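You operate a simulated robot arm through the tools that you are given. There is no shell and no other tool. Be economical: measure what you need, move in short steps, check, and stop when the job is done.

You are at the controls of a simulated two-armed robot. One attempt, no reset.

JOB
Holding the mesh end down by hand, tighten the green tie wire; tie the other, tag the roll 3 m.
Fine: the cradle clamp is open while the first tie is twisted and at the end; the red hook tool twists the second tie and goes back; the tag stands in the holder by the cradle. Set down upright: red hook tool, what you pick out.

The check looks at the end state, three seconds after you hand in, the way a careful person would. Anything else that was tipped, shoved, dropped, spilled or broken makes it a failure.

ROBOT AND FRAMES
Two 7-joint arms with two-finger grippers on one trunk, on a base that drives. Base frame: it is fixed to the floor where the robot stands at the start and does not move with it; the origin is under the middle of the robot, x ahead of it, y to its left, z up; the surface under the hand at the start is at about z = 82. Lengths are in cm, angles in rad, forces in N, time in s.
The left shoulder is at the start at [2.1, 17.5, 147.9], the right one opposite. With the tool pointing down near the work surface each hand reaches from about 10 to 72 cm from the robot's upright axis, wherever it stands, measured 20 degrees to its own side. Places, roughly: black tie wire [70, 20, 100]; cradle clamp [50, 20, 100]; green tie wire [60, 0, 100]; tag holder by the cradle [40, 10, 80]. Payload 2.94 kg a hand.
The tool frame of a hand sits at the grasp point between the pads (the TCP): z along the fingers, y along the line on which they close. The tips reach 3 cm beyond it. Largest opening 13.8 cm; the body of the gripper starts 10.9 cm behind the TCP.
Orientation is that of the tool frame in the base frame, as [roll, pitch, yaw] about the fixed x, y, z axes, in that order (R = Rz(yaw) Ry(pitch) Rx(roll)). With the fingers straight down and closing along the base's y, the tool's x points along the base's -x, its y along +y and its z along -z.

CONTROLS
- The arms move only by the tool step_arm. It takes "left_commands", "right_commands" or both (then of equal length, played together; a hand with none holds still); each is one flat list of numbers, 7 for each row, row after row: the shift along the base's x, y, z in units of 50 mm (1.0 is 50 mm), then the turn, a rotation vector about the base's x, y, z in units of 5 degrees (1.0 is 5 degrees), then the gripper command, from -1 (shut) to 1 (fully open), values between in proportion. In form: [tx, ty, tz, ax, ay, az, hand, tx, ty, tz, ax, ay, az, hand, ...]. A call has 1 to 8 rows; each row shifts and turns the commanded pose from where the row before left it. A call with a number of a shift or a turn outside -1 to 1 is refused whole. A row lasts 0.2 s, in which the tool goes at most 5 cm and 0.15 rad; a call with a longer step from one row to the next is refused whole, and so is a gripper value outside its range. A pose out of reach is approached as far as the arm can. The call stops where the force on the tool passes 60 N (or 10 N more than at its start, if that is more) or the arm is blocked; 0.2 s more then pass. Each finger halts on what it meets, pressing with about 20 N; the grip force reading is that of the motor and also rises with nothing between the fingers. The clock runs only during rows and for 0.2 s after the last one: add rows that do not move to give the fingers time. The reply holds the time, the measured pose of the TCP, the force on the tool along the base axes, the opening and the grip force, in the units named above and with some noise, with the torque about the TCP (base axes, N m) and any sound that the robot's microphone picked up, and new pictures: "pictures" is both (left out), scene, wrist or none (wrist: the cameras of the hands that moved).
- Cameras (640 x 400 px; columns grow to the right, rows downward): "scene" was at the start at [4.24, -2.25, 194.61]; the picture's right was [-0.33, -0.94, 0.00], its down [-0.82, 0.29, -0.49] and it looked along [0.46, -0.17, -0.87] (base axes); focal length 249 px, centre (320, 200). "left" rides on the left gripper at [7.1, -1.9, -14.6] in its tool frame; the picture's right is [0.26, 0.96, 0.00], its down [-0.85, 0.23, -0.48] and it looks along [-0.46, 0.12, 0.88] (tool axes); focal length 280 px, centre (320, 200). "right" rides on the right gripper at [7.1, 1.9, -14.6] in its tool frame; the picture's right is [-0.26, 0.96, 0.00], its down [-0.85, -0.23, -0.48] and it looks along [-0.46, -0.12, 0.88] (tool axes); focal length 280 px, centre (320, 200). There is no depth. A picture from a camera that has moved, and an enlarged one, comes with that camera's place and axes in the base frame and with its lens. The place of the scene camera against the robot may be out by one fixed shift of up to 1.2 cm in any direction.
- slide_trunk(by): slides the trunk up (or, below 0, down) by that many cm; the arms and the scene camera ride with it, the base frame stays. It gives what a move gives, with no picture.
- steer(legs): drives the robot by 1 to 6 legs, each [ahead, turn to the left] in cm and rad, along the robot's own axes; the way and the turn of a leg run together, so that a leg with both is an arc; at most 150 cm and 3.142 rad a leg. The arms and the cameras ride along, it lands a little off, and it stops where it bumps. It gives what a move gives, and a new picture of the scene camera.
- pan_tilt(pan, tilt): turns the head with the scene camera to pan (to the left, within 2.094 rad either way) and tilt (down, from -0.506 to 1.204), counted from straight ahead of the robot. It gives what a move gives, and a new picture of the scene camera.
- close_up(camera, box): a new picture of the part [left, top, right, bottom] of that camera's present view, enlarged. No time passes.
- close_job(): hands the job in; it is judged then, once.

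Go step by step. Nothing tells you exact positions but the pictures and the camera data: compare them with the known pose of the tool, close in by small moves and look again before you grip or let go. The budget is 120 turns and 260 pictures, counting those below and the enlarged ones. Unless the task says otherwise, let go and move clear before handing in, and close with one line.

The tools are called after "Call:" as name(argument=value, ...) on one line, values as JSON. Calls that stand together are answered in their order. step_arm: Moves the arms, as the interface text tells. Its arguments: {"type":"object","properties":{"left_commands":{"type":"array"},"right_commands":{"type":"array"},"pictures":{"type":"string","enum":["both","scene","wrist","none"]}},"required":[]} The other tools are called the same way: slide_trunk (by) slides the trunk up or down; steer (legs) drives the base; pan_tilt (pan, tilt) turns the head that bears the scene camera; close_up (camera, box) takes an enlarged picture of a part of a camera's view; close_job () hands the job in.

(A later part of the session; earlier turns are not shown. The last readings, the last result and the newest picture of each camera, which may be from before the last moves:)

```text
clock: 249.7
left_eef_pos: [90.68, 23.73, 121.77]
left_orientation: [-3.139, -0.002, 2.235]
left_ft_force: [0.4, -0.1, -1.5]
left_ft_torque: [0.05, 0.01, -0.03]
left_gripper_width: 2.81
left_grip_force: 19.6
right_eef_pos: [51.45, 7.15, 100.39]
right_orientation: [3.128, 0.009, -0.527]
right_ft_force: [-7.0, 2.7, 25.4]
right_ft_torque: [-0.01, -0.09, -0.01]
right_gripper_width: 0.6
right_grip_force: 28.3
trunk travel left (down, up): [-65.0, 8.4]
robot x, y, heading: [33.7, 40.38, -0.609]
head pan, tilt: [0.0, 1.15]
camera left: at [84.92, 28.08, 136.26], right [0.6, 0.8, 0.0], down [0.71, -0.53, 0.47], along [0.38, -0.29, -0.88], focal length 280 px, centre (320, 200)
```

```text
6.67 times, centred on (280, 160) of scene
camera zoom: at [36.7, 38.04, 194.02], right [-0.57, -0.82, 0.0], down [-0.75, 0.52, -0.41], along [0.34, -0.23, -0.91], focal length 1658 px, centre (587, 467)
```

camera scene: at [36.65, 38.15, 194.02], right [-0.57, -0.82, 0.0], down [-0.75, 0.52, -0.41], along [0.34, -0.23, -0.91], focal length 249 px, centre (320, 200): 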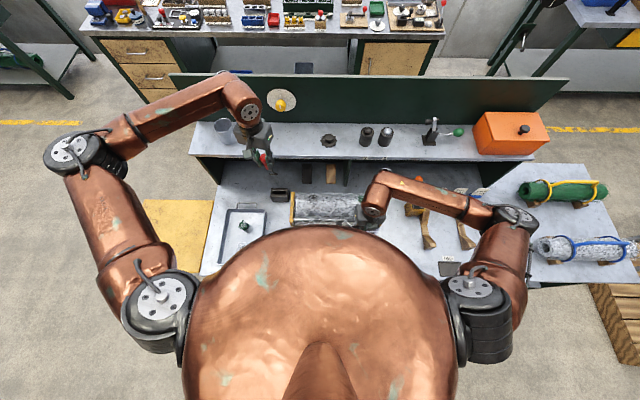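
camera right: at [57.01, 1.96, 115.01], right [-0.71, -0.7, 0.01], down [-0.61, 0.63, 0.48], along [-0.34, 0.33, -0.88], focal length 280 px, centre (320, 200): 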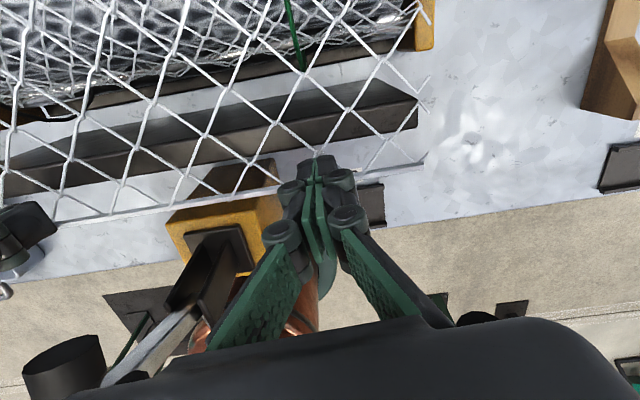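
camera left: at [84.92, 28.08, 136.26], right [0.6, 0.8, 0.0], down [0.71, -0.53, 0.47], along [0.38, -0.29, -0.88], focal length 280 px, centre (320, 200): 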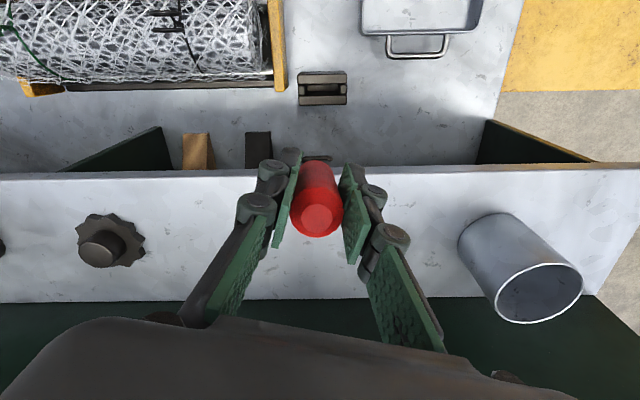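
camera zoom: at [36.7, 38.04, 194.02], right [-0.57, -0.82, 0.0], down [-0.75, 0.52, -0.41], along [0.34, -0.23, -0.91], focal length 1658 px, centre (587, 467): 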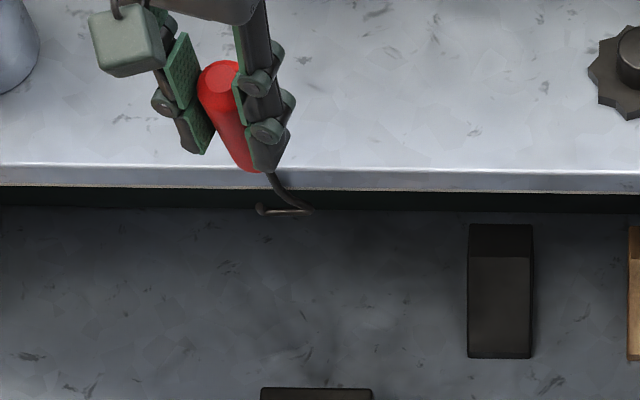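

No contact yet; continuing in small steps.

Call:
step_arm(left_commands=[0.082, -0.057, 0, 0, 0, 0, -1, 0.082, -0.057, 0, 0, 0, 0, -1], pictures="none")

Call:
step_arm(left_commands=[0.082, -0.057, 0, 0, 0, 0, -1], pictures="none")

Call:
close_up(camera="scene", box=[250, 130, 310, 190])

Call:
close_up(camera="left", box=[250, 90, 410, 250])

```text
clock: 250.2
left_eef_pos: [91.49, 23.27, 121.7]
left_orientation: [-3.138, -0.002, 2.234]
left_ft_force: [-5.9, 3.4, -1.6]
left_ft_torque: [0.4, 0.72, -0.12]
left_gripper_width: 2.85
left_grip_force: 20.5
right_eef_pos: [51.56, 7.18, 100.43]
right_orientation: [3.126, 0.007, -0.528]
right_ft_force: [-4.0, 1.1, 22.9]
right_ft_torque: [-0.02, -0.11, -0.01]
right_gripper_width: 0.6
right_grip_force: 28.3
trunk travel left (down, up): [-65.0, 8.4]
robot x, y, heading: [33.82, 40.19, -0.606]
head pan, tilt: [0.0, 1.15]
```

```text
clock: 250.7
left_eef_pos: [91.86, 22.96, 121.56]
left_orientation: [-3.14, -0.002, 2.234]
left_ft_force: [-6.5, 3.5, 0.6]
left_ft_torque: [0.28, 0.75, -0.06]
left_gripper_width: 2.84
left_grip_force: 20.1
right_eef_pos: [51.64, 7.27, 100.38]
right_orientation: [3.126, 0.008, -0.527]
right_ft_force: [-2.9, 1.5, 22.1]
right_ft_torque: [-0.05, -0.13, -0.08]
right_gripper_width: 0.59
right_grip_force: 28.1
trunk travel left (down, up): [-65.0, 8.4]
robot x, y, heading: [33.52, 40.31, -0.606]
head pan, tilt: [0.0, 1.15]
```

```text
6.67 times, centred on (280, 160) of scene
camera zoom: at [36.63, 38.08, 194.02], right [-0.57, -0.82, 0.0], down [-0.75, 0.52, -0.41], along [0.34, -0.23, -0.91], focal length 1658 px, centre (587, 467)
```

zoom: 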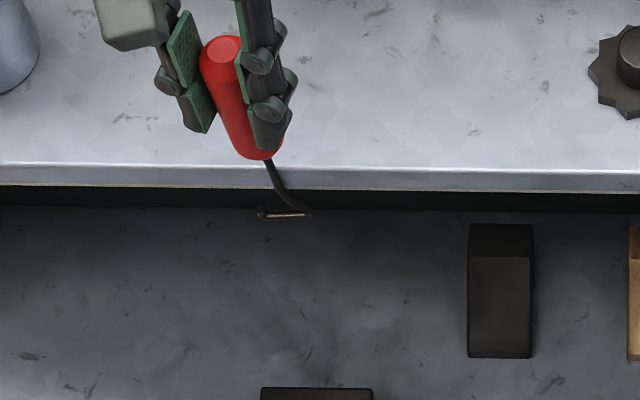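

```text
2.50 times, centred on (330, 170) of left
camera zoom: at [86.08, 27.32, 136.19], right [0.6, 0.8, 0.0], down [0.71, -0.53, 0.47], along [0.38, -0.29, -0.88], focal length 701 px, centre (295, 275)
```

zoom: 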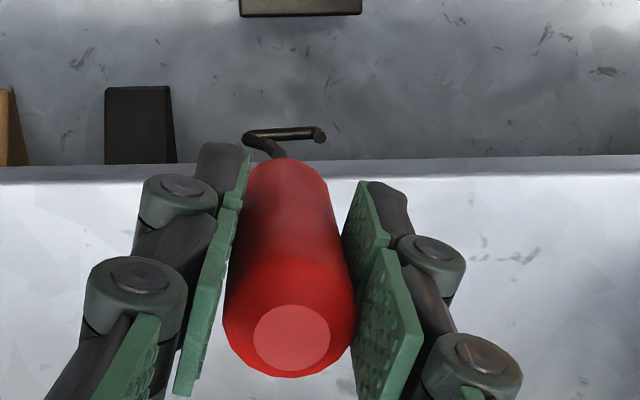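

It slips and straightens at ~7 N as hoped. A bit more, then back off and look.

Call:
step_arm(left_commands=[0.066, -0.046, 0, 0, 0, 0, -1, 0.066, -0.046, 0, 0, 0, 0, -1, 0, 0, 0, 0, 0, 0, -1, -0.4, 0.28, 0, 0, 0, 0, -1, -0.4, 0.28, 0, 0, 0, 0, -1], pictures="wrist")

Call:
close_up(camera="scene", box=[250, 130, 310, 210])

Call:
close_up(camera="left", box=[250, 90, 410, 250])

```text
clock: 251.8
left_eef_pos: [88.52, 25.24, 121.72]
left_orientation: [-3.141, 0.0, 2.234]
left_ft_force: [-0.3, -1.1, -0.9]
left_ft_torque: [-0.03, 0.02, 0.02]
left_gripper_width: 2.8
left_grip_force: 19.8
right_eef_pos: [51.55, 7.39, 100.46]
right_orientation: [3.126, 0.008, -0.528]
right_ft_force: [-5.3, 2.5, 24.5]
right_ft_torque: [-0.05, -0.05, 0.04]
right_gripper_width: 0.61
right_grip_force: 28.7
trunk travel left (down, up): [-65.0, 8.4]
robot x, y, heading: [33.85, 40.34, -0.605]
head pan, tilt: [0.0, 1.15]
camera left: at [82.69, 29.66, 136.29], right [0.6, 0.8, 0.0], down [0.71, -0.53, 0.48], along [0.38, -0.29, -0.88], focal length 280 px, centre (320, 200)
```

left: 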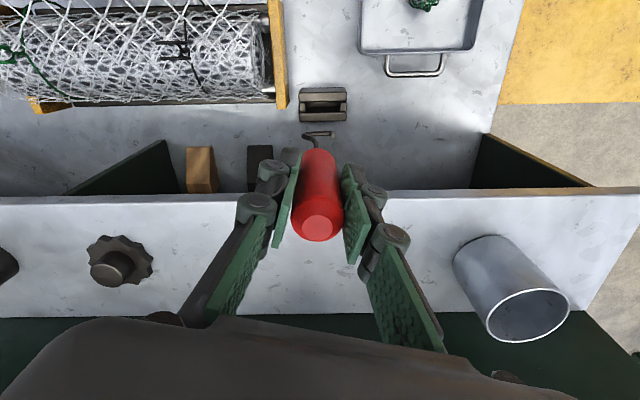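

```text
5.00 times, centred on (280, 170) of scene
camera zoom: at [36.72, 38.09, 194.02], right [-0.57, -0.82, 0.0], down [-0.75, 0.52, -0.41], along [0.34, -0.23, -0.91], focal length 1244 px, centre (520, 350)
```

zoom: 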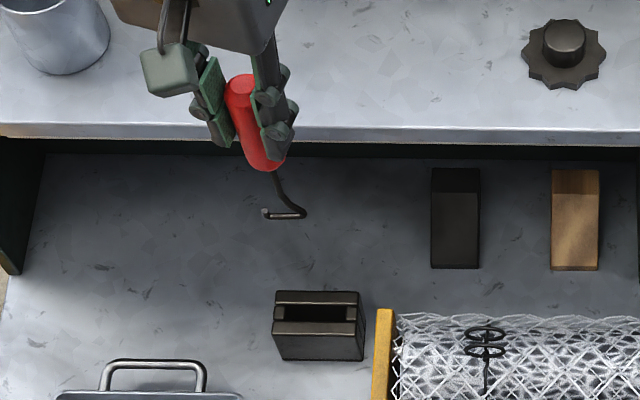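

```text
2.50 times, centred on (330, 170) of left
camera zoom: at [82.69, 29.66, 136.29], right [0.6, 0.8, 0.0], down [0.71, -0.53, 0.48], along [0.38, -0.29, -0.88], focal length 701 px, centre (295, 275)
```

zoom: 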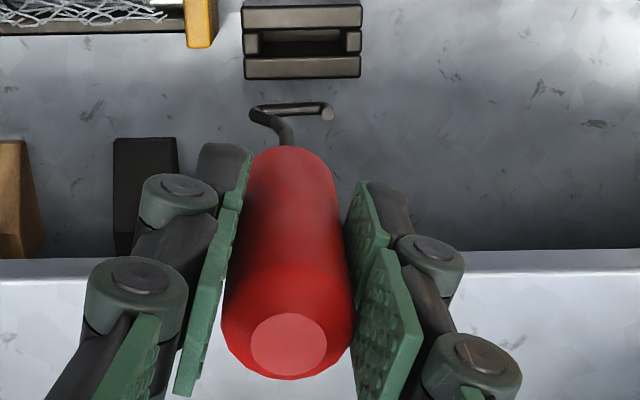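

The tool is nearly straight in a level hand now. I move over the stand and lower to just above the slot.

Call:
step_arm(left_commands=[0.066, -0.01, -0.7, 0, 0, 0, -1, 0.066, -0.01, -0.7, 0, 0, 0, -1, 0, 0, -0.7, 0, 0, 0, -1, 0, 0, -0.7, 0, 0, 0, -1], pictures="none")

Call:
close_up(camera="scene", box=[268, 182, 292, 206])

Call:
close_up(camera="left", box=[270, 90, 360, 150])

```text
clock: 252.8
left_eef_pos: [89.49, 25.34, 107.41]
left_orientation: [-3.139, -0.001, 2.234]
left_ft_force: [-0.2, 0.2, -0.4]
left_ft_torque: [0.02, 0.01, 0.0]
left_gripper_width: 2.8
left_grip_force: 19.7
right_eef_pos: [51.52, 7.31, 100.44]
right_orientation: [3.127, 0.009, -0.528]
right_ft_force: [-5.2, 1.0, 24.1]
right_ft_torque: [-0.02, -0.08, -0.02]
right_gripper_width: 0.59
right_grip_force: 29.0
trunk travel left (down, up): [-65.0, 8.4]
robot x, y, heading: [33.84, 39.96, -0.605]
head pan, tilt: [0.0, 1.15]
```

```text
16.00 times, centred on (280, 194) of scene
camera zoom: at [36.75, 38.08, 194.02], right [-0.57, -0.82, 0.0], down [-0.75, 0.52, -0.41], along [0.34, -0.23, -0.91], focal length 3980 px, centre (960, 296)
```

zoom: 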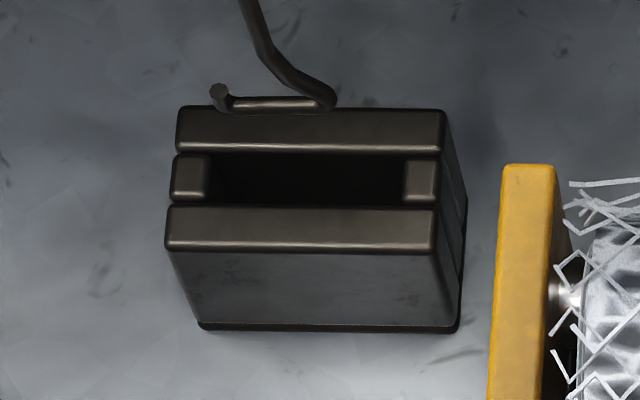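

```text
6.67 times, centred on (315, 120) of left
camera zoom: at [83.56, 29.77, 121.99], right [0.6, 0.8, 0.0], down [0.71, -0.53, 0.47], along [0.38, -0.29, -0.88], focal length 1869 px, centre (353, 733)
```

zoom: 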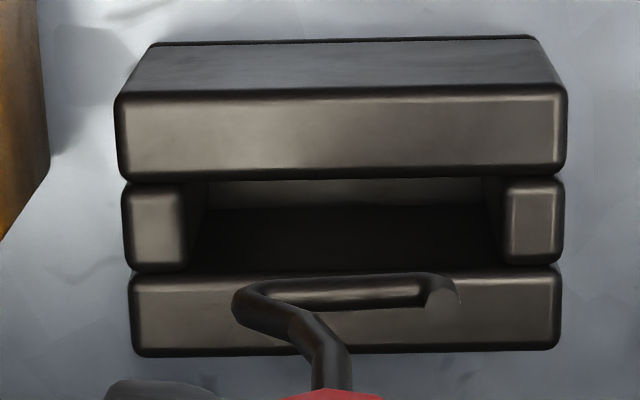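

Excellent view of slot and hook. I nudge 3–4 mm forward and lower to the slot's mouth.

Call:
step_arm(left_commands=[-0.07, 0.02, -0.3, 0, 0, 0, -1, 0, 0, -0.3, 0, 0, 0, -1], pictures="none")

Call:
close_up(camera="scene", box=[268, 182, 292, 206])

Call:
close_up(camera="left", box=[270, 90, 360, 150])

```text
clock: 253.4
left_eef_pos: [88.82, 25.33, 104.48]
left_orientation: [-3.14, -0.002, 2.233]
left_ft_force: [1.1, 0.5, -0.1]
left_ft_torque: [0.04, -0.01, -0.02]
left_gripper_width: 2.8
left_grip_force: 19.4
right_eef_pos: [51.63, 7.15, 100.44]
right_orientation: [3.126, 0.008, -0.527]
right_ft_force: [-4.7, 2.0, 24.3]
right_ft_torque: [-0.02, -0.13, -0.05]
right_gripper_width: 0.59
right_grip_force: 28.4
trunk travel left (down, up): [-65.0, 8.4]
robot x, y, heading: [33.66, 40.16, -0.603]
head pan, tilt: [0.0, 1.15]
```

```text
16.00 times, centred on (280, 194) of scene
camera zoom: at [36.72, 38.07, 194.02], right [-0.57, -0.82, 0.0], down [-0.75, 0.52, -0.41], along [0.34, -0.23, -0.91], focal length 3980 px, centre (960, 296)
```

zoom: 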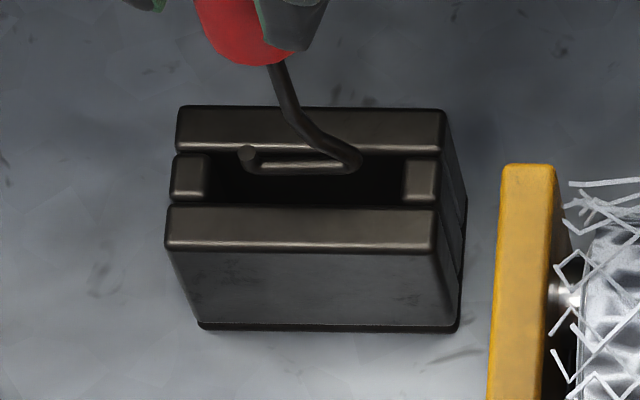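

```text
6.67 times, centred on (315, 120) of left
camera zoom: at [83.03, 29.73, 118.97], right [0.6, 0.8, 0.0], down [0.71, -0.53, 0.47], along [0.38, -0.29, -0.88], focal length 1869 px, centre (353, 733)
```

zoom: 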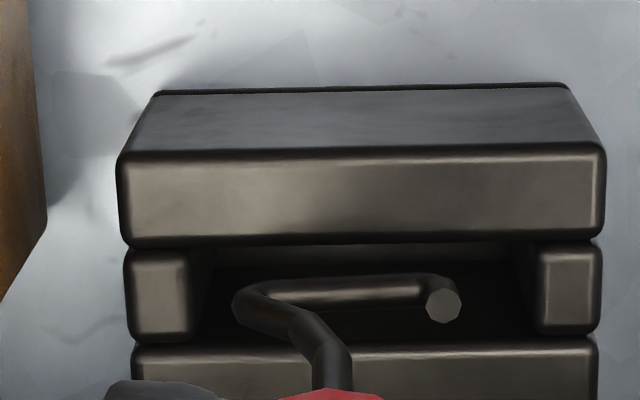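

The prong is centred in the slot opening. I lower straight down, watching force.

Call:
step_arm(left_commands=[0, 0, -0.25, 0, 0, 0, -1, 0, 0, -0.25, 0, 0, 0, -1], pictures="none")

Call:
close_up(camera="left", box=[270, 90, 360, 150])

Call:
close_up(camera="scene", box=[268, 182, 292, 206])

```text
clock: 254.1
left_eef_pos: [88.98, 25.4, 101.72]
left_orientation: [-3.14, -0.004, 2.236]
left_ft_force: [0.6, -2.2, -0.7]
left_ft_torque: [-0.21, -0.12, -0.05]
left_gripper_width: 2.82
left_grip_force: 19.8
right_eef_pos: [51.7, 7.26, 100.47]
right_orientation: [3.127, 0.011, -0.528]
right_ft_force: [-8.0, 1.9, 28.4]
right_ft_torque: [-0.06, -0.05, -0.08]
right_gripper_width: 0.59
right_grip_force: 28.0
trunk travel left (down, up): [-65.0, 8.4]
robot x, y, heading: [33.76, 39.94, -0.608]
head pan, tilt: [0.0, 1.15]
```

```text
6.67 times, centred on (315, 120) of left
camera zoom: at [83.24, 29.71, 116.39], right [0.6, 0.8, 0.0], down [0.71, -0.53, 0.47], along [0.38, -0.28, -0.88], focal length 1869 px, centre (353, 733)
```

zoom: 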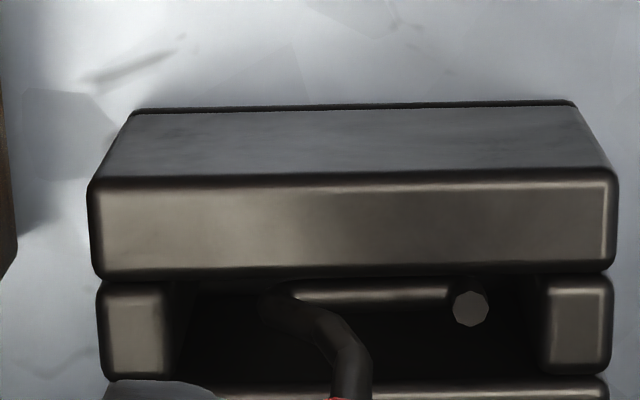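

```text
16.00 times, centred on (280, 194) of scene
camera zoom: at [36.86, 38.0, 194.01], right [-0.57, -0.82, 0.0], down [-0.75, 0.52, -0.41], along [0.34, -0.23, -0.91], focal length 3980 px, centre (960, 296)
```

zoom: 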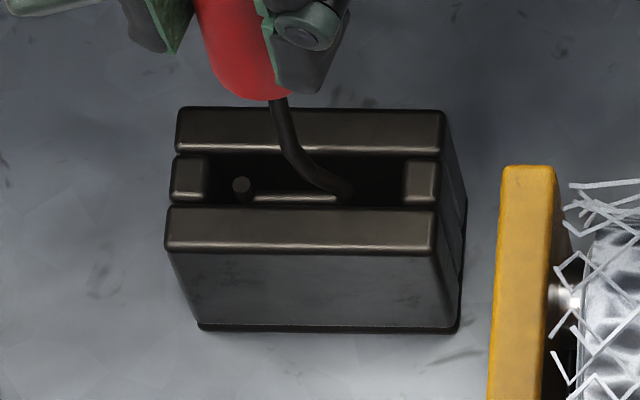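

Still free and inside the slot. Continue down.

Call:
step_arm(left_commands=[0, 0, -0.2, 0, 0, 0, -1, 0, 0, -0.2, 0, 0, 0, -1], pictures="none")

Call:
close_up(camera="left", box=[250, 90, 390, 190])

Call:
close_up(camera="scene", box=[260, 165, 310, 210])

```text
clock: 254.7
left_eef_pos: [89.03, 25.18, 100.02]
left_orientation: [-3.141, -0.002, 2.235]
left_ft_force: [-1.3, -1.5, -1.4]
left_ft_torque: [-0.01, -0.02, 0.0]
left_gripper_width: 2.77
left_grip_force: 19.7
right_eef_pos: [51.65, 7.2, 100.48]
right_orientation: [3.126, 0.007, -0.528]
right_ft_force: [-3.1, 2.2, 23.7]
right_ft_torque: [-0.03, -0.12, -0.02]
right_gripper_width: 0.58
right_grip_force: 28.0
trunk travel left (down, up): [-65.0, 8.4]
robot x, y, heading: [33.16, 40.06, -0.605]
head pan, tilt: [0.0, 1.15]
```

```text
4.00 times, centred on (320, 140) of left
camera zoom: at [83.19, 29.6, 114.67], right [0.6, 0.8, 0.0], down [0.71, -0.53, 0.47], along [0.38, -0.28, -0.88], focal length 1122 px, centre (320, 440)
```

zoom: 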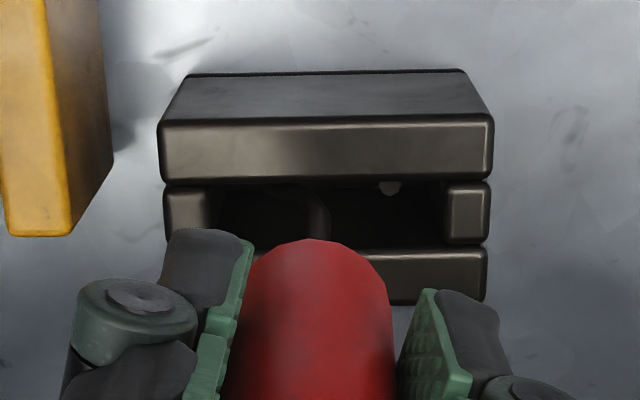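

```text
8.89 times, centred on (285, 188) of scene
camera zoom: at [36.7, 38.1, 194.02], right [-0.57, -0.82, 0.0], down [-0.75, 0.52, -0.41], along [0.34, -0.23, -0.91], focal length 2211 px, centre (631, 311)
```

zoom: 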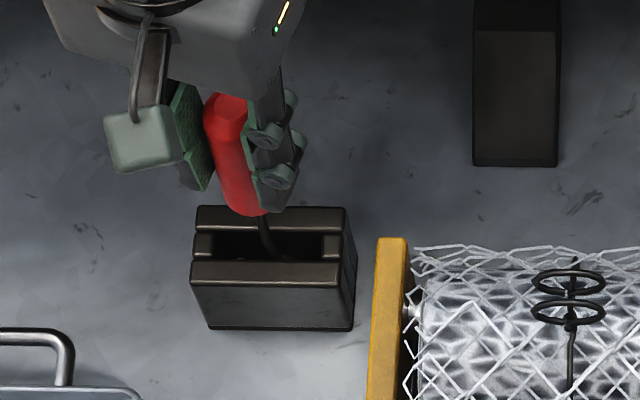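

Going in cleanly; I lower until it bears on the bottom.

Call:
step_arm(left_commands=[0, 0, -0.2, 0, 0, 0, -1, 0, 0, -0.16, 0, 0, 0, -1], pictures="none")

Call:
step_arm(left_commands=[0, 0, -0.1, 0, 0, 0, -1], pictures="none")

Call:
close_up(camera="scene", box=[260, 165, 310, 210])

Call:
close_up(camera="left", box=[250, 90, 390, 190])

```text
clock: 255.2
left_eef_pos: [89.38, 24.71, 99.98]
left_orientation: [-3.137, 0.015, 2.238]
left_ft_force: [-6.6, 7.4, 22.3]
left_ft_torque: [-0.49, -0.83, 0.06]
left_gripper_width: 2.8
left_grip_force: 19.9
right_eef_pos: [51.43, 7.39, 100.53]
right_orientation: [3.126, 0.011, -0.524]
right_ft_force: [-9.9, 2.4, 23.0]
right_ft_torque: [0.01, 0.03, 0.0]
right_gripper_width: 0.58
right_grip_force: 28.3
trunk travel left (down, up): [-65.0, 8.4]
robot x, y, heading: [33.76, 40.35, -0.608]
head pan, tilt: [0.0, 1.15]
stopped in row 2 (left hand): the force on the tool passed its limit at 69 N (the readings are from after the stop); the commanded pose is now the measured one
```

```text
clock: 255.8
left_eef_pos: [89.54, 24.44, 99.92]
left_orientation: [-3.135, 0.024, 2.24]
left_ft_force: [-8.5, 9.3, 18.7]
left_ft_torque: [-0.44, -0.8, 0.05]
left_gripper_width: 2.81
left_grip_force: 20.5
right_eef_pos: [51.38, 7.35, 100.45]
right_orientation: [3.126, 0.005, -0.525]
right_ft_force: [-8.0, 0.2, 19.6]
right_ft_torque: [-0.08, -0.02, 0.01]
right_gripper_width: 0.62
right_grip_force: 28.4
trunk travel left (down, up): [-65.0, 8.4]
robot x, y, heading: [33.43, 40.6, -0.609]
head pan, tilt: [0.0, 1.15]
stopped in row 1 (left hand): the force on the tool passed its limit at 62 N (the readings are from after the stop); the commanded pose is now the measured one
```

```text
8.89 times, centred on (285, 188) of scene
camera zoom: at [36.31, 38.25, 194.02], right [-0.57, -0.82, 0.0], down [-0.75, 0.52, -0.41], along [0.34, -0.23, -0.91], focal length 2211 px, centre (631, 311)
```

zoom: 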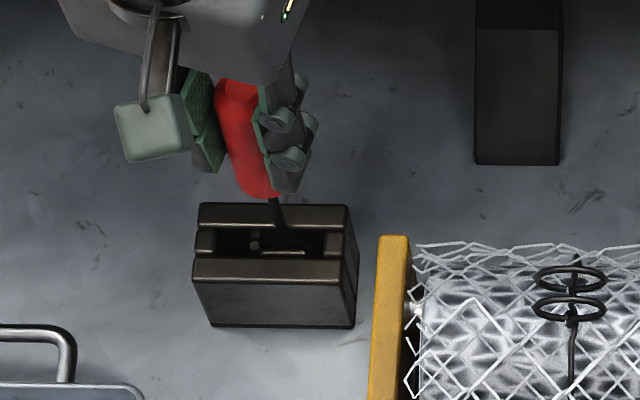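

```text
4.00 times, centred on (320, 140) of left
camera zoom: at [83.47, 29.11, 114.32], right [0.59, 0.8, -0.01], down [0.7, -0.51, 0.5], along [0.39, -0.3, -0.87], focal length 1122 px, centre (320, 440)
```

zoom: 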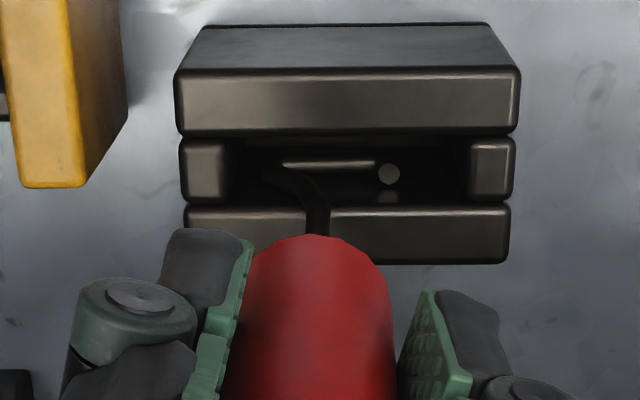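

The turned gripper body catches the shelf (hand is 17° off square). I rise 2 cm with the hook still in the slot, square the hand (+17°; the prong has room in the slot), and re-check.

Call:
step_arm(left_commands=[-0.1, 0.1, 0.25, 0, 0, 0, -1, -0.05, 0.08, 0.2, 0, 0, 0, -1], pictures="none")

Call:
close_up(camera="left", box=[250, 90, 390, 190])

Call:
close_up(camera="scene", box=[240, 140, 310, 210])

```text
clock: 256.4
left_eef_pos: [89.08, 25.29, 101.89]
left_orientation: [-3.136, 0.024, 2.241]
left_ft_force: [1.6, -1.3, 0.1]
left_ft_torque: [-0.1, -0.3, -0.03]
left_gripper_width: 2.78
left_grip_force: 20.2
right_eef_pos: [51.54, 7.29, 100.47]
right_orientation: [3.128, 0.007, -0.528]
right_ft_force: [-14.4, 4.2, 37.6]
right_ft_torque: [-0.01, -0.02, -0.05]
right_gripper_width: 0.6
right_grip_force: 28.3
trunk travel left (down, up): [-65.0, 8.4]
robot x, y, heading: [33.76, 40.59, -0.604]
head pan, tilt: [0.0, 1.15]
```

```text
4.00 times, centred on (320, 140) of left
camera zoom: at [82.94, 29.92, 116.33], right [0.59, 0.8, -0.01], down [0.7, -0.51, 0.5], along [0.39, -0.3, -0.87], focal length 1122 px, centre (320, 440)
```

zoom: 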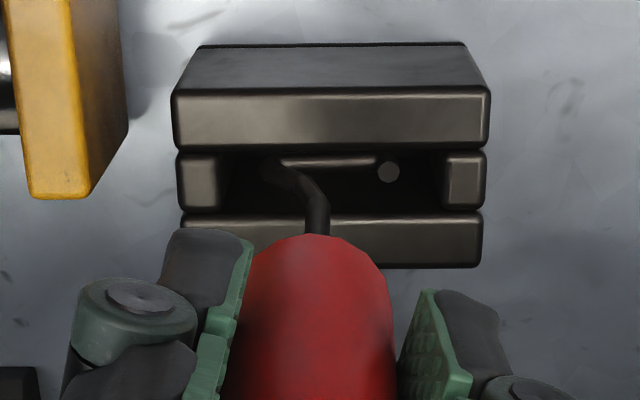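

```text
5.71 times, centred on (275, 175) of scene
camera zoom: at [36.64, 38.12, 194.03], right [-0.57, -0.82, 0.0], down [-0.75, 0.52, -0.41], along [0.34, -0.23, -0.91], focal length 1421 px, centre (577, 343)
```

zoom: 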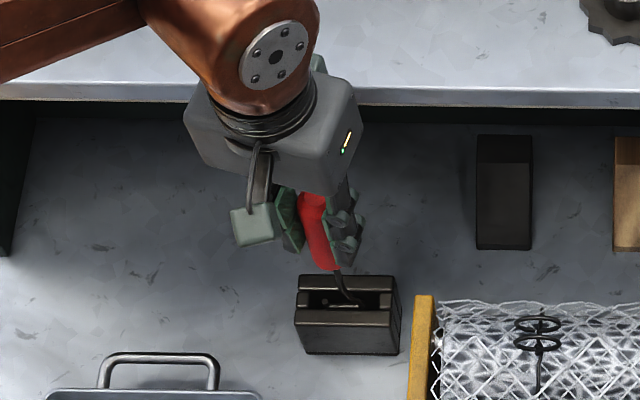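

Rotating the hand square now.

Call:
step_arm(left_commands=[0, 0, 0, 0.1, 0.085, 1, -1, 0.02, -0.014, 0, 0.1, 0.085, 1, -1, 0.02, -0.014, 0, 0, 0, 1, -1, 0, 0, 0, 0, 0, 0.4, -1], pictures="none")

Call:
close_up(camera="left", box=[250, 90, 390, 190])

Call:
close_up(camera="scene", box=[240, 140, 310, 210])

```text
clock: 257.4
left_eef_pos: [89.05, 25.17, 101.97]
left_orientation: [-3.135, 0.0, 2.539]
left_ft_force: [0.6, -2.0, 4.7]
left_ft_torque: [-0.24, -0.14, -0.34]
left_gripper_width: 2.81
left_grip_force: 20.0
right_eef_pos: [51.64, 7.34, 100.36]
right_orientation: [3.127, 0.005, -0.527]
right_ft_force: [-7.8, 5.6, 38.9]
right_ft_torque: [0.02, -0.09, 0.0]
right_gripper_width: 0.62
right_grip_force: 28.5
trunk travel left (down, up): [-65.0, 8.4]
robot x, y, heading: [33.93, 40.21, -0.604]
head pan, tilt: [0.0, 1.15]
```

```text
4.00 times, centred on (320, 140) of left
camera zoom: at [82.22, 27.66, 116.58], right [0.33, 0.94, -0.01], down [0.83, -0.29, 0.47], along [0.45, -0.16, -0.88], focal length 1122 px, centre (320, 440)
```

zoom: 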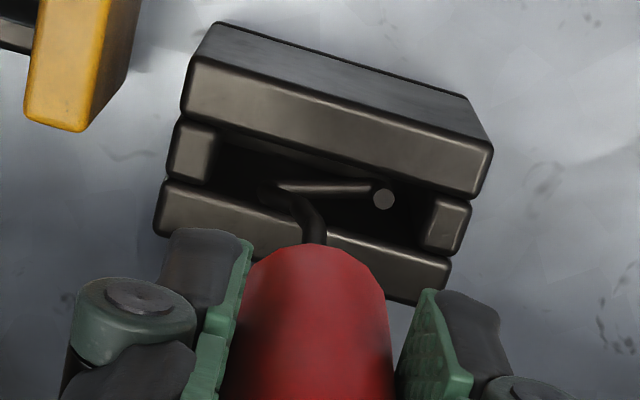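

```text
5.71 times, centred on (275, 175) of scene
camera zoom: at [36.56, 38.19, 194.03], right [-0.57, -0.82, 0.0], down [-0.75, 0.52, -0.41], along [0.34, -0.23, -0.91], focal length 1421 px, centre (577, 343)
```

zoom: 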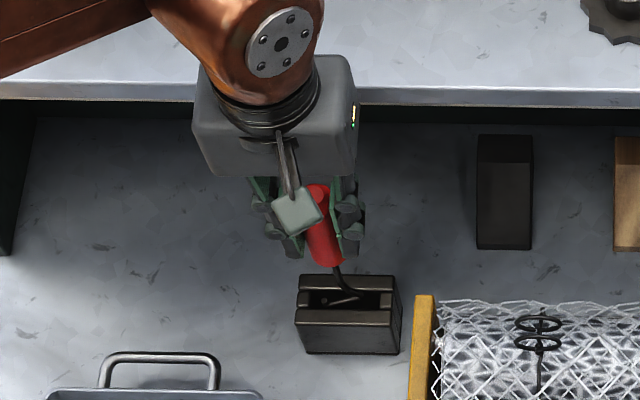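

Square now, matching the original pick pose. Lowering again.

Call:
step_arm(left_commands=[-0.02, 0.014, -0.2, 0, 0, 0, -1, 0, 0, -0.2, 0, 0, 0, -1], pictures="none")

Call:
step_arm(left_commands=[0, 0, -0.2, 0, 0, 0, -1, 0, 0, -0.12, 0, 0, 0, -1], pictures="none")

Call:
close_up(camera="left", box=[250, 90, 390, 250])

Call:
close_up(camera="scene", box=[240, 140, 310, 210])

```text
clock: 258.0
left_eef_pos: [89.04, 25.35, 99.98]
left_orientation: [-3.136, 0.003, 2.537]
left_ft_force: [3.3, -1.8, 2.2]
left_ft_torque: [-0.22, -0.53, -0.15]
left_gripper_width: 2.84
left_grip_force: 19.8
right_eef_pos: [51.71, 7.23, 100.41]
right_orientation: [3.126, 0.004, -0.526]
right_ft_force: [-8.4, 3.6, 41.1]
right_ft_torque: [0.01, -0.15, -0.03]
right_gripper_width: 0.59
right_grip_force: 28.5
trunk travel left (down, up): [-65.0, 8.4]
robot x, y, heading: [33.94, 40.11, -0.605]
head pan, tilt: [0.0, 1.15]
```

```text
clock: 258.6
left_eef_pos: [89.09, 25.27, 98.4]
left_orientation: [-3.135, 0.002, 2.537]
left_ft_force: [2.9, -1.3, 1.4]
left_ft_torque: [-0.29, -0.32, -0.17]
left_gripper_width: 2.81
left_grip_force: 20.3
right_eef_pos: [51.65, 7.18, 100.4]
right_orientation: [3.126, 0.006, -0.527]
right_ft_force: [-7.5, 5.3, 41.2]
right_ft_torque: [0.02, -0.21, 0.02]
right_gripper_width: 0.58
right_grip_force: 28.2
trunk travel left (down, up): [-65.0, 8.4]
robot x, y, heading: [33.64, 40.3, -0.604]
head pan, tilt: [0.0, 1.15]
```

```text
2.50 times, centred on (320, 170) of left
camera zoom: at [82.21, 27.73, 112.98], right [0.33, 0.94, -0.01], down [0.83, -0.29, 0.48], along [0.45, -0.16, -0.88], focal length 701 px, centre (320, 275)
```

zoom: 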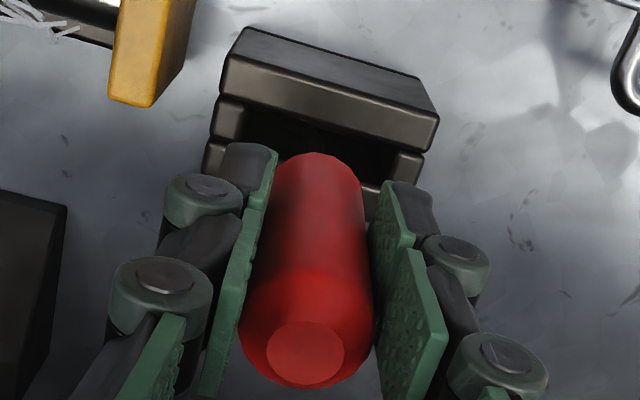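

```text
5.71 times, centred on (275, 175) of scene
camera zoom: at [36.63, 38.2, 194.03], right [-0.57, -0.82, 0.0], down [-0.75, 0.52, -0.41], along [0.34, -0.23, -0.91], focal length 1421 px, centre (577, 343)
```

zoom: 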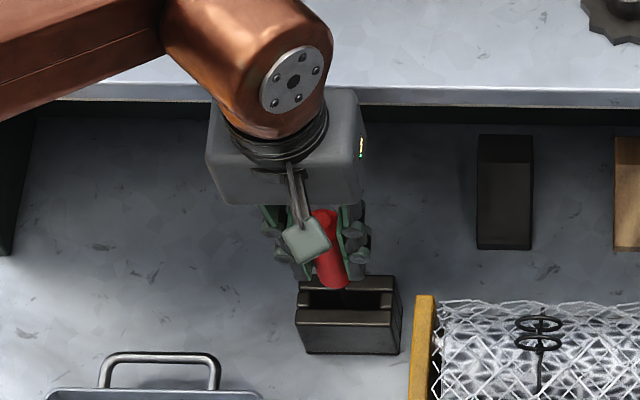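

Nearly down. Small steps until the bottom is felt.

Call:
step_arm(left_commands=[0, 0, -0.12, 0, 0, 0, -1, 0, 0, 0, 0, 0, 0, -1], pictures="none")

Call:
step_arm(left_commands=[0, 0, -0.1, 0, 0, 0, -1, 0, 0, 0, 0, 0, 0, -1], pictures="none")

Call:
step_arm(left_commands=[0, 0, -0.1, 0, 0, 0, -1, 0, 0, 0, 0, 0, 0, -1], pictures="none")

Call:
close_up(camera="left", box=[250, 90, 390, 250])

Call:
close_up(camera="scene", box=[260, 165, 310, 210])

```text
clock: 259.2
left_eef_pos: [89.01, 25.29, 97.71]
left_orientation: [-3.136, 0.002, 2.537]
left_ft_force: [4.5, -2.5, 1.2]
left_ft_torque: [-0.35, -0.62, -0.14]
left_gripper_width: 2.86
left_grip_force: 20.0
right_eef_pos: [51.75, 7.25, 100.42]
right_orientation: [3.127, 0.006, -0.529]
right_ft_force: [-7.1, 5.1, 43.2]
right_ft_torque: [-0.05, -0.2, 0.04]
right_gripper_width: 0.6
right_grip_force: 29.1
trunk travel left (down, up): [-65.0, 8.4]
robot x, y, heading: [33.41, 40.19, -0.605]
head pan, tilt: [0.0, 1.15]
```

```text
clock: 259.8
left_eef_pos: [88.95, 25.26, 97.13]
left_orientation: [-3.137, 0.001, 2.538]
left_ft_force: [3.2, -2.2, 0.6]
left_ft_torque: [-0.2, -0.39, -0.12]
left_gripper_width: 2.82
left_grip_force: 19.5
right_eef_pos: [51.69, 7.24, 100.32]
right_orientation: [3.126, 0.006, -0.527]
right_ft_force: [-6.7, 5.3, 43.4]
right_ft_torque: [-0.06, -0.19, 0.03]
right_gripper_width: 0.58
right_grip_force: 27.9
trunk travel left (down, up): [-65.0, 8.4]
robot x, y, heading: [33.6, 40.0, -0.603]
head pan, tilt: [0.0, 1.15]
```

```text
clock: 260.4
left_eef_pos: [88.95, 25.09, 96.86]
left_orientation: [-3.135, 0.002, 2.537]
left_ft_force: [1.5, 2.8, 16.6]
left_ft_torque: [0.09, -0.16, -0.14]
left_gripper_width: 2.85
left_grip_force: 19.7
right_eef_pos: [51.78, 7.27, 100.55]
right_orientation: [3.127, 0.002, -0.527]
right_ft_force: [-0.9, 3.2, 37.8]
right_ft_torque: [-0.03, -0.28, 0.01]
right_gripper_width: 0.61
right_grip_force: 28.2
trunk travel left (down, up): [-65.0, 8.4]
robot x, y, heading: [33.59, 40.1, -0.605]
head pan, tilt: [0.0, 1.15]
```

```text
2.50 times, centred on (320, 170) of left
camera zoom: at [82.14, 27.65, 111.38], right [0.33, 0.94, -0.01], down [0.83, -0.29, 0.48], along [0.45, -0.16, -0.88], focal length 701 px, centre (320, 275)
```

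zoom: 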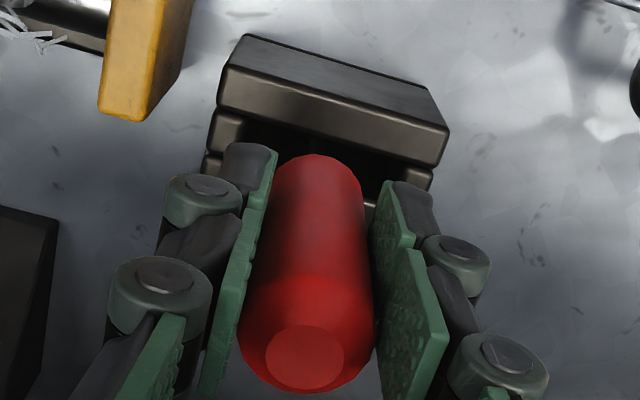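

```text
8.89 times, centred on (285, 188) of scene
camera zoom: at [36.57, 38.25, 194.04], right [-0.57, -0.82, 0.0], down [-0.75, 0.52, -0.41], along [0.34, -0.23, -0.91], focal length 2211 px, centre (631, 311)
```

zoom: 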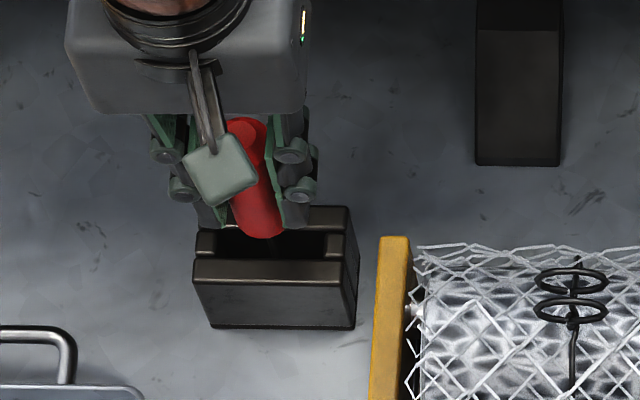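

The tool rests on the bottom (16 N). I relieve the load slightly, open the fingers and check that it stands.

Call:
step_arm(left_commands=[0, 0, 0.04, 0, 0, 0, -1, 0, 0, 0, 0, 0, 0, -0.5, 0, 0, 0, 0, 0, 0, -0.4, 0, 0, 0, 0, 0, 0, -0.2, 0, 0, 0, 0, 0, 0, -0.2], pictures="none")

Call:
close_up(camera="left", box=[250, 90, 390, 250])

Call:
close_up(camera="scene", box=[260, 165, 310, 210])

```text
clock: 261.6
left_eef_pos: [89.06, 25.07, 96.86]
left_orientation: [-3.136, 0.0, 2.539]
left_ft_force: [0.0, 0.0, 0.0]
left_ft_torque: [0.01, 0.02, 0.0]
left_gripper_width: 5.54
left_grip_force: 0.0
right_eef_pos: [51.7, 7.15, 100.4]
right_orientation: [3.126, 0.005, -0.527]
right_ft_force: [-4.0, 3.7, 44.3]
right_ft_torque: [-0.11, -0.26, 0.05]
right_gripper_width: 0.57
right_grip_force: 28.6
trunk travel left (down, up): [-65.0, 8.4]
robot x, y, heading: [33.65, 40.37, -0.603]
head pan, tilt: [0.0, 1.15]
```

```text
2.50 times, centred on (320, 170) of left
camera zoom: at [82.19, 27.64, 111.5], right [0.33, 0.94, -0.01], down [0.83, -0.29, 0.47], along [0.45, -0.16, -0.88], focal length 701 px, centre (320, 275)
```

zoom: 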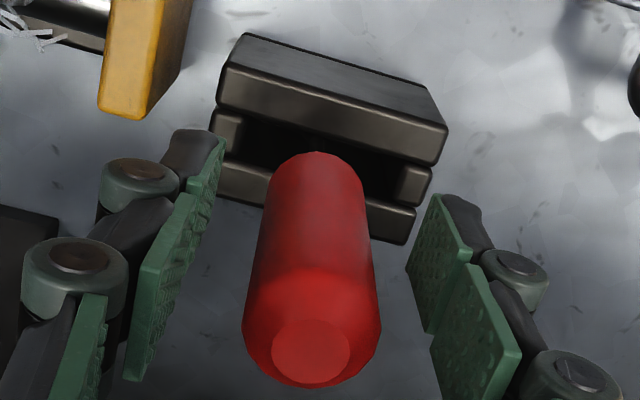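

```text
8.89 times, centred on (285, 188) of scene
camera zoom: at [36.67, 38.22, 194.03], right [-0.57, -0.82, 0.0], down [-0.75, 0.52, -0.41], along [0.34, -0.23, -0.91], focal length 2211 px, centre (631, 311)
```

zoom: 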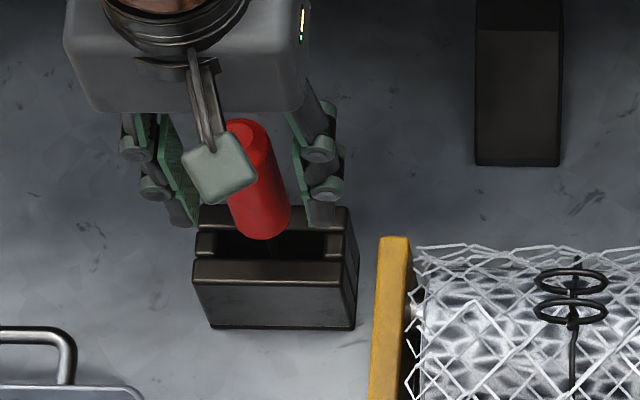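

The tool stands by itself in its stand. I raise the left hand straight up and confirm.

Call:
step_arm(left_commands=[0, 0, 0.2, 0, 0, 0, 0, 0, 0, 0.4, 0, 0, 0, 0, 0, 0, 0.8, 0, 0, 0, 0, 0, 0, 0.9, 0, 0, 0, 0, 0, 0, 0.9, 0, 0, 0, 0, 0, 0, 0.9, 0, 0, 0, 0], pictures="both")

Call:
close_up(camera="scene", box=[240, 150, 400, 250])

Call:
close_up(camera="left", box=[240, 20, 400, 180])

```text
clock: 263.0
left_eef_pos: [88.93, 25.42, 117.2]
left_orientation: [-3.137, 0.002, 2.538]
left_ft_force: [0.4, -1.9, -0.7]
left_ft_torque: [0.01, -0.01, -0.04]
left_gripper_width: 6.91
left_grip_force: 0.0
right_eef_pos: [51.73, 7.29, 100.45]
right_orientation: [3.125, 0.005, -0.526]
right_ft_force: [-4.8, 2.3, 45.5]
right_ft_torque: [-0.07, -0.28, -0.04]
right_gripper_width: 0.65
right_grip_force: 28.8
trunk travel left (down, up): [-65.0, 8.4]
robot x, y, heading: [33.54, 40.29, -0.605]
head pan, tilt: [0.0, 1.15]
camera scene: at [36.62, 38.18, 194.03], right [-0.57, -0.82, 0.0], down [-0.75, 0.52, -0.41], along [0.34, -0.23, -0.91], focal length 249 px, centre (320, 200)
camera left: at [82.2, 27.77, 131.87], right [0.33, 0.94, 0.0], down [0.83, -0.29, 0.47], along [0.45, -0.16, -0.88], focal length 280 px, centre (320, 200)
```

scene: 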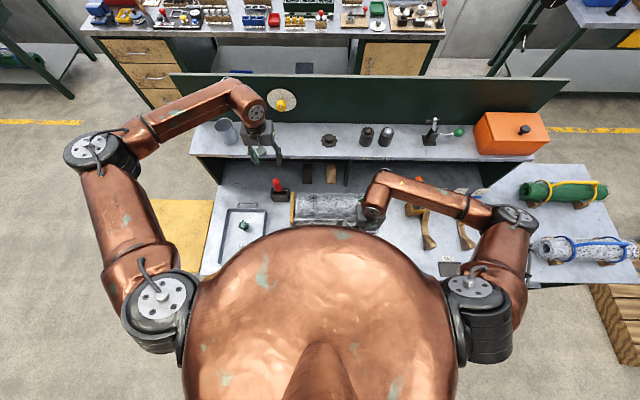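
left: 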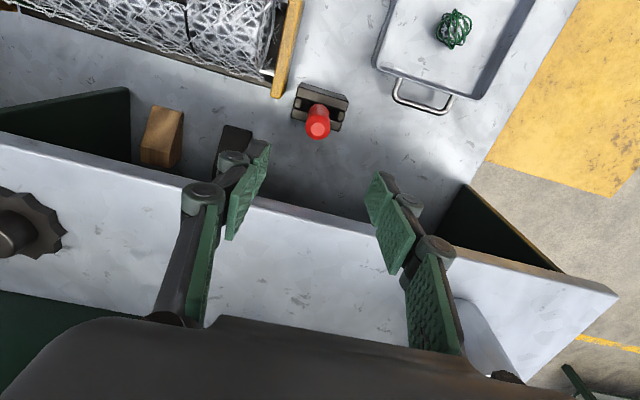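

```text
4.00 times, centred on (320, 200) of scene
camera zoom: at [36.62, 38.18, 194.03], right [-0.57, -0.82, 0.0], down [-0.75, 0.52, -0.41], along [0.34, -0.23, -0.91], focal length 995 px, centre (320, 200)
```

zoom: 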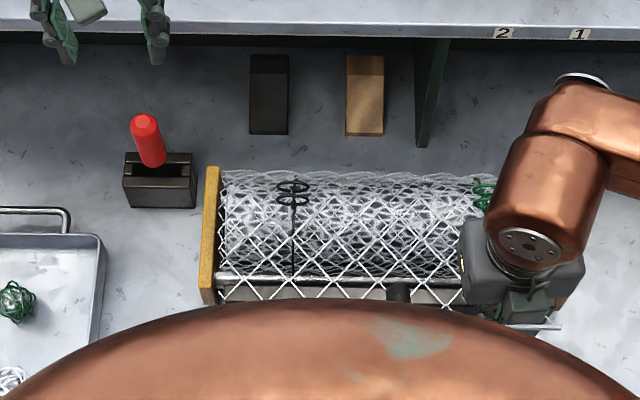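

```text
2.50 times, centred on (320, 100) of left
camera zoom: at [82.2, 27.77, 131.87], right [0.33, 0.94, 0.0], down [0.83, -0.29, 0.47], along [0.45, -0.16, -0.88], focal length 701 px, centre (320, 450)
```

zoom: 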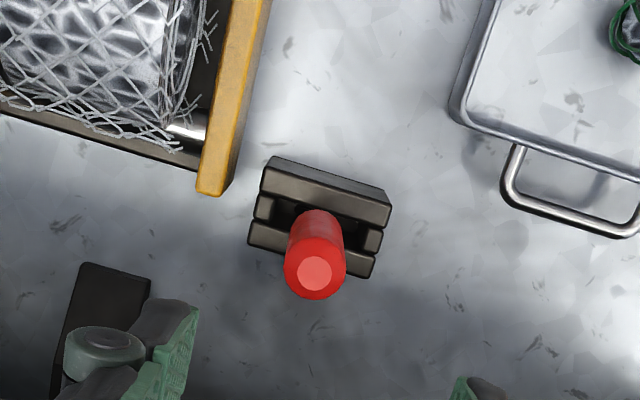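

Tool is back, upright. Now I release the flap with the right hand gently and see that the roll stays closed.

Call:
step_arm(right_commands=[0, 0, 0.06, 0, 0, 0, -0.85, 0, 0, 0.1, 0, 0, 0, -0.85, 0, 0, 0.3, 0, 0, 0, -0.85, 0, 0, 0.6, 0, 0, 0, -0.6, 0, 0, 0.9, 0, 0, 0, -0.5, 0, 0, 0.9, 0, 0, 0, -0.5, 0, 0, 0.9, 0, 0, 0, -0.5, 0, 0, 0.9, 0, 0, 0, -0.5], pictures="wrist")

Call:
close_up(camera="right", box=[0, 0, 400, 200])

```text
clock: 264.8
left_eef_pos: [89.15, 25.12, 117.14]
left_orientation: [-3.137, -0.003, 2.536]
left_ft_force: [-0.2, -0.3, 0.0]
left_ft_torque: [-0.03, 0.04, 0.0]
left_gripper_width: 6.89
left_grip_force: 0.0
right_eef_pos: [51.51, 7.01, 124.12]
right_orientation: [3.124, 0.009, -0.526]
right_ft_force: [0.3, 0.4, -0.3]
right_ft_torque: [0.0, 0.0, 0.01]
right_gripper_width: 3.45
right_grip_force: 0.1
trunk travel left (down, up): [-65.0, 8.4]
robot x, y, heading: [33.73, 40.19, -0.607]
head pan, tilt: [0.0, 1.15]
camera right: at [56.85, 1.95, 138.52], right [-0.71, -0.7, 0.02], down [-0.61, 0.63, 0.48], along [-0.35, 0.33, -0.88], focal length 280 px, centre (320, 200)
```

right: 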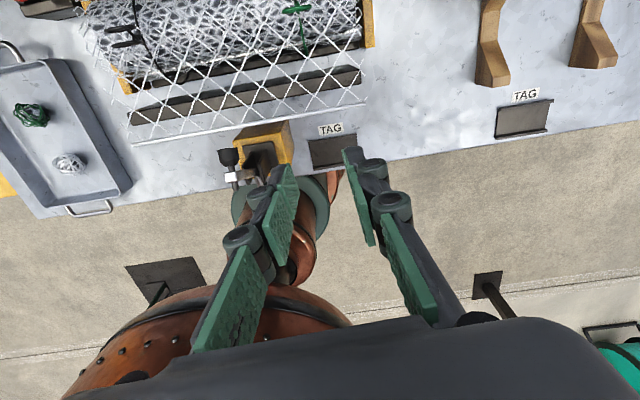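

```text
1.60 times, centred on (200, 100) of right
camera zoom: at [56.85, 1.95, 138.52], right [-0.71, -0.7, 0.02], down [-0.61, 0.63, 0.48], along [-0.35, 0.33, -0.88], focal length 449 px, centre (512, 360)
```

zoom: 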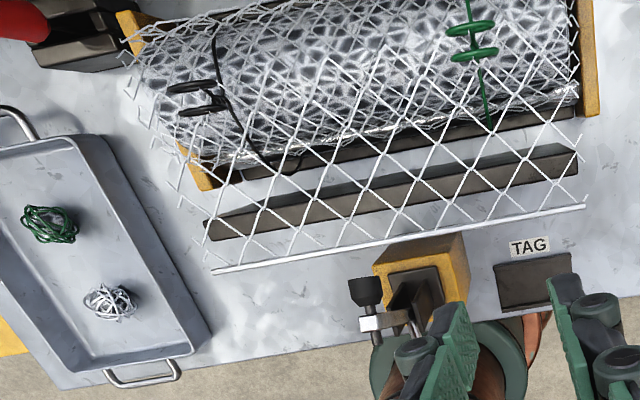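

The flap stays down. I check whether the black tie is really as tight as the green one.

Call:
close_up(camera="right", box=[80, 0, 240, 110])

Call:
close_up(camera="right", box=[250, 0, 380, 90])

Call:
close_up(camera="scene", box=[285, 185, 325, 225])

Call:
close_up(camera="scene", box=[340, 185, 380, 225])

```text
3.64 times, centred on (160, 55) of right
camera zoom: at [56.85, 1.95, 138.52], right [-0.71, -0.7, 0.02], down [-0.61, 0.63, 0.48], along [-0.35, 0.33, -0.88], focal length 1020 px, centre (902, 727)
```

zoom: 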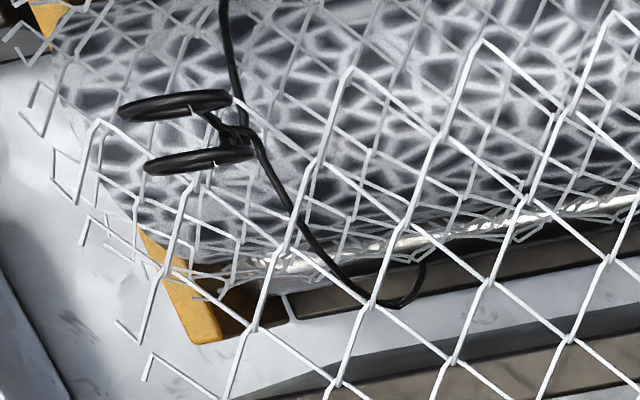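

```text
4.44 times, centred on (315, 45) of right
camera zoom: at [56.85, 1.95, 138.52], right [-0.71, -0.7, 0.02], down [-0.61, 0.63, 0.48], along [-0.35, 0.33, -0.88], focal length 1246 px, centre (342, 889)
```

zoom: 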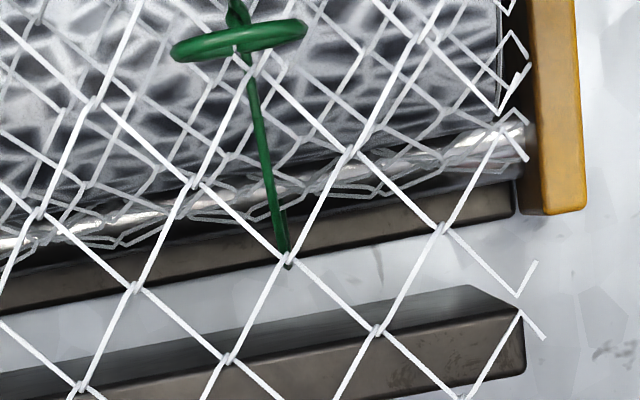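

```text
10.00 times, centred on (305, 205) of scene
camera zoom: at [36.93, 37.99, 194.01], right [-0.57, -0.82, 0.0], down [-0.75, 0.52, -0.41], along [0.34, -0.23, -0.91], focal length 2487 px, centre (470, 150)
```

zoom: 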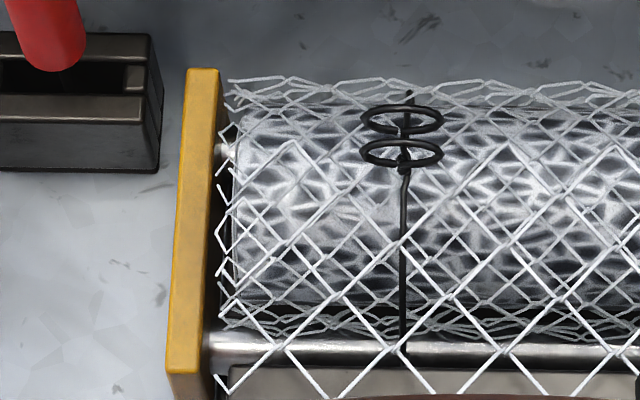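

```text
10.00 times, centred on (360, 205) of scene
camera zoom: at [36.93, 37.99, 194.01], right [-0.57, -0.82, 0.0], down [-0.75, 0.52, -0.41], along [0.34, -0.23, -0.91], focal length 2487 px, centre (-80, 150)
```

zoom: 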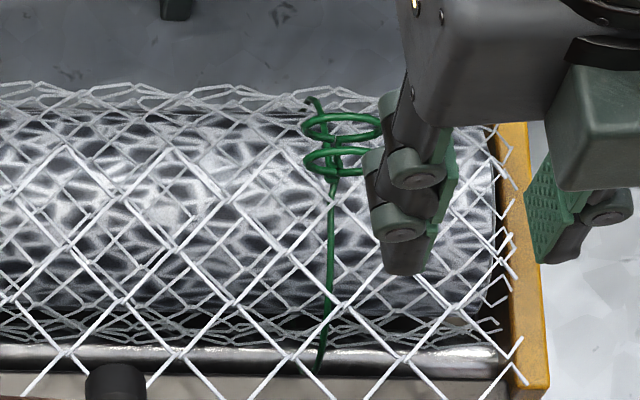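

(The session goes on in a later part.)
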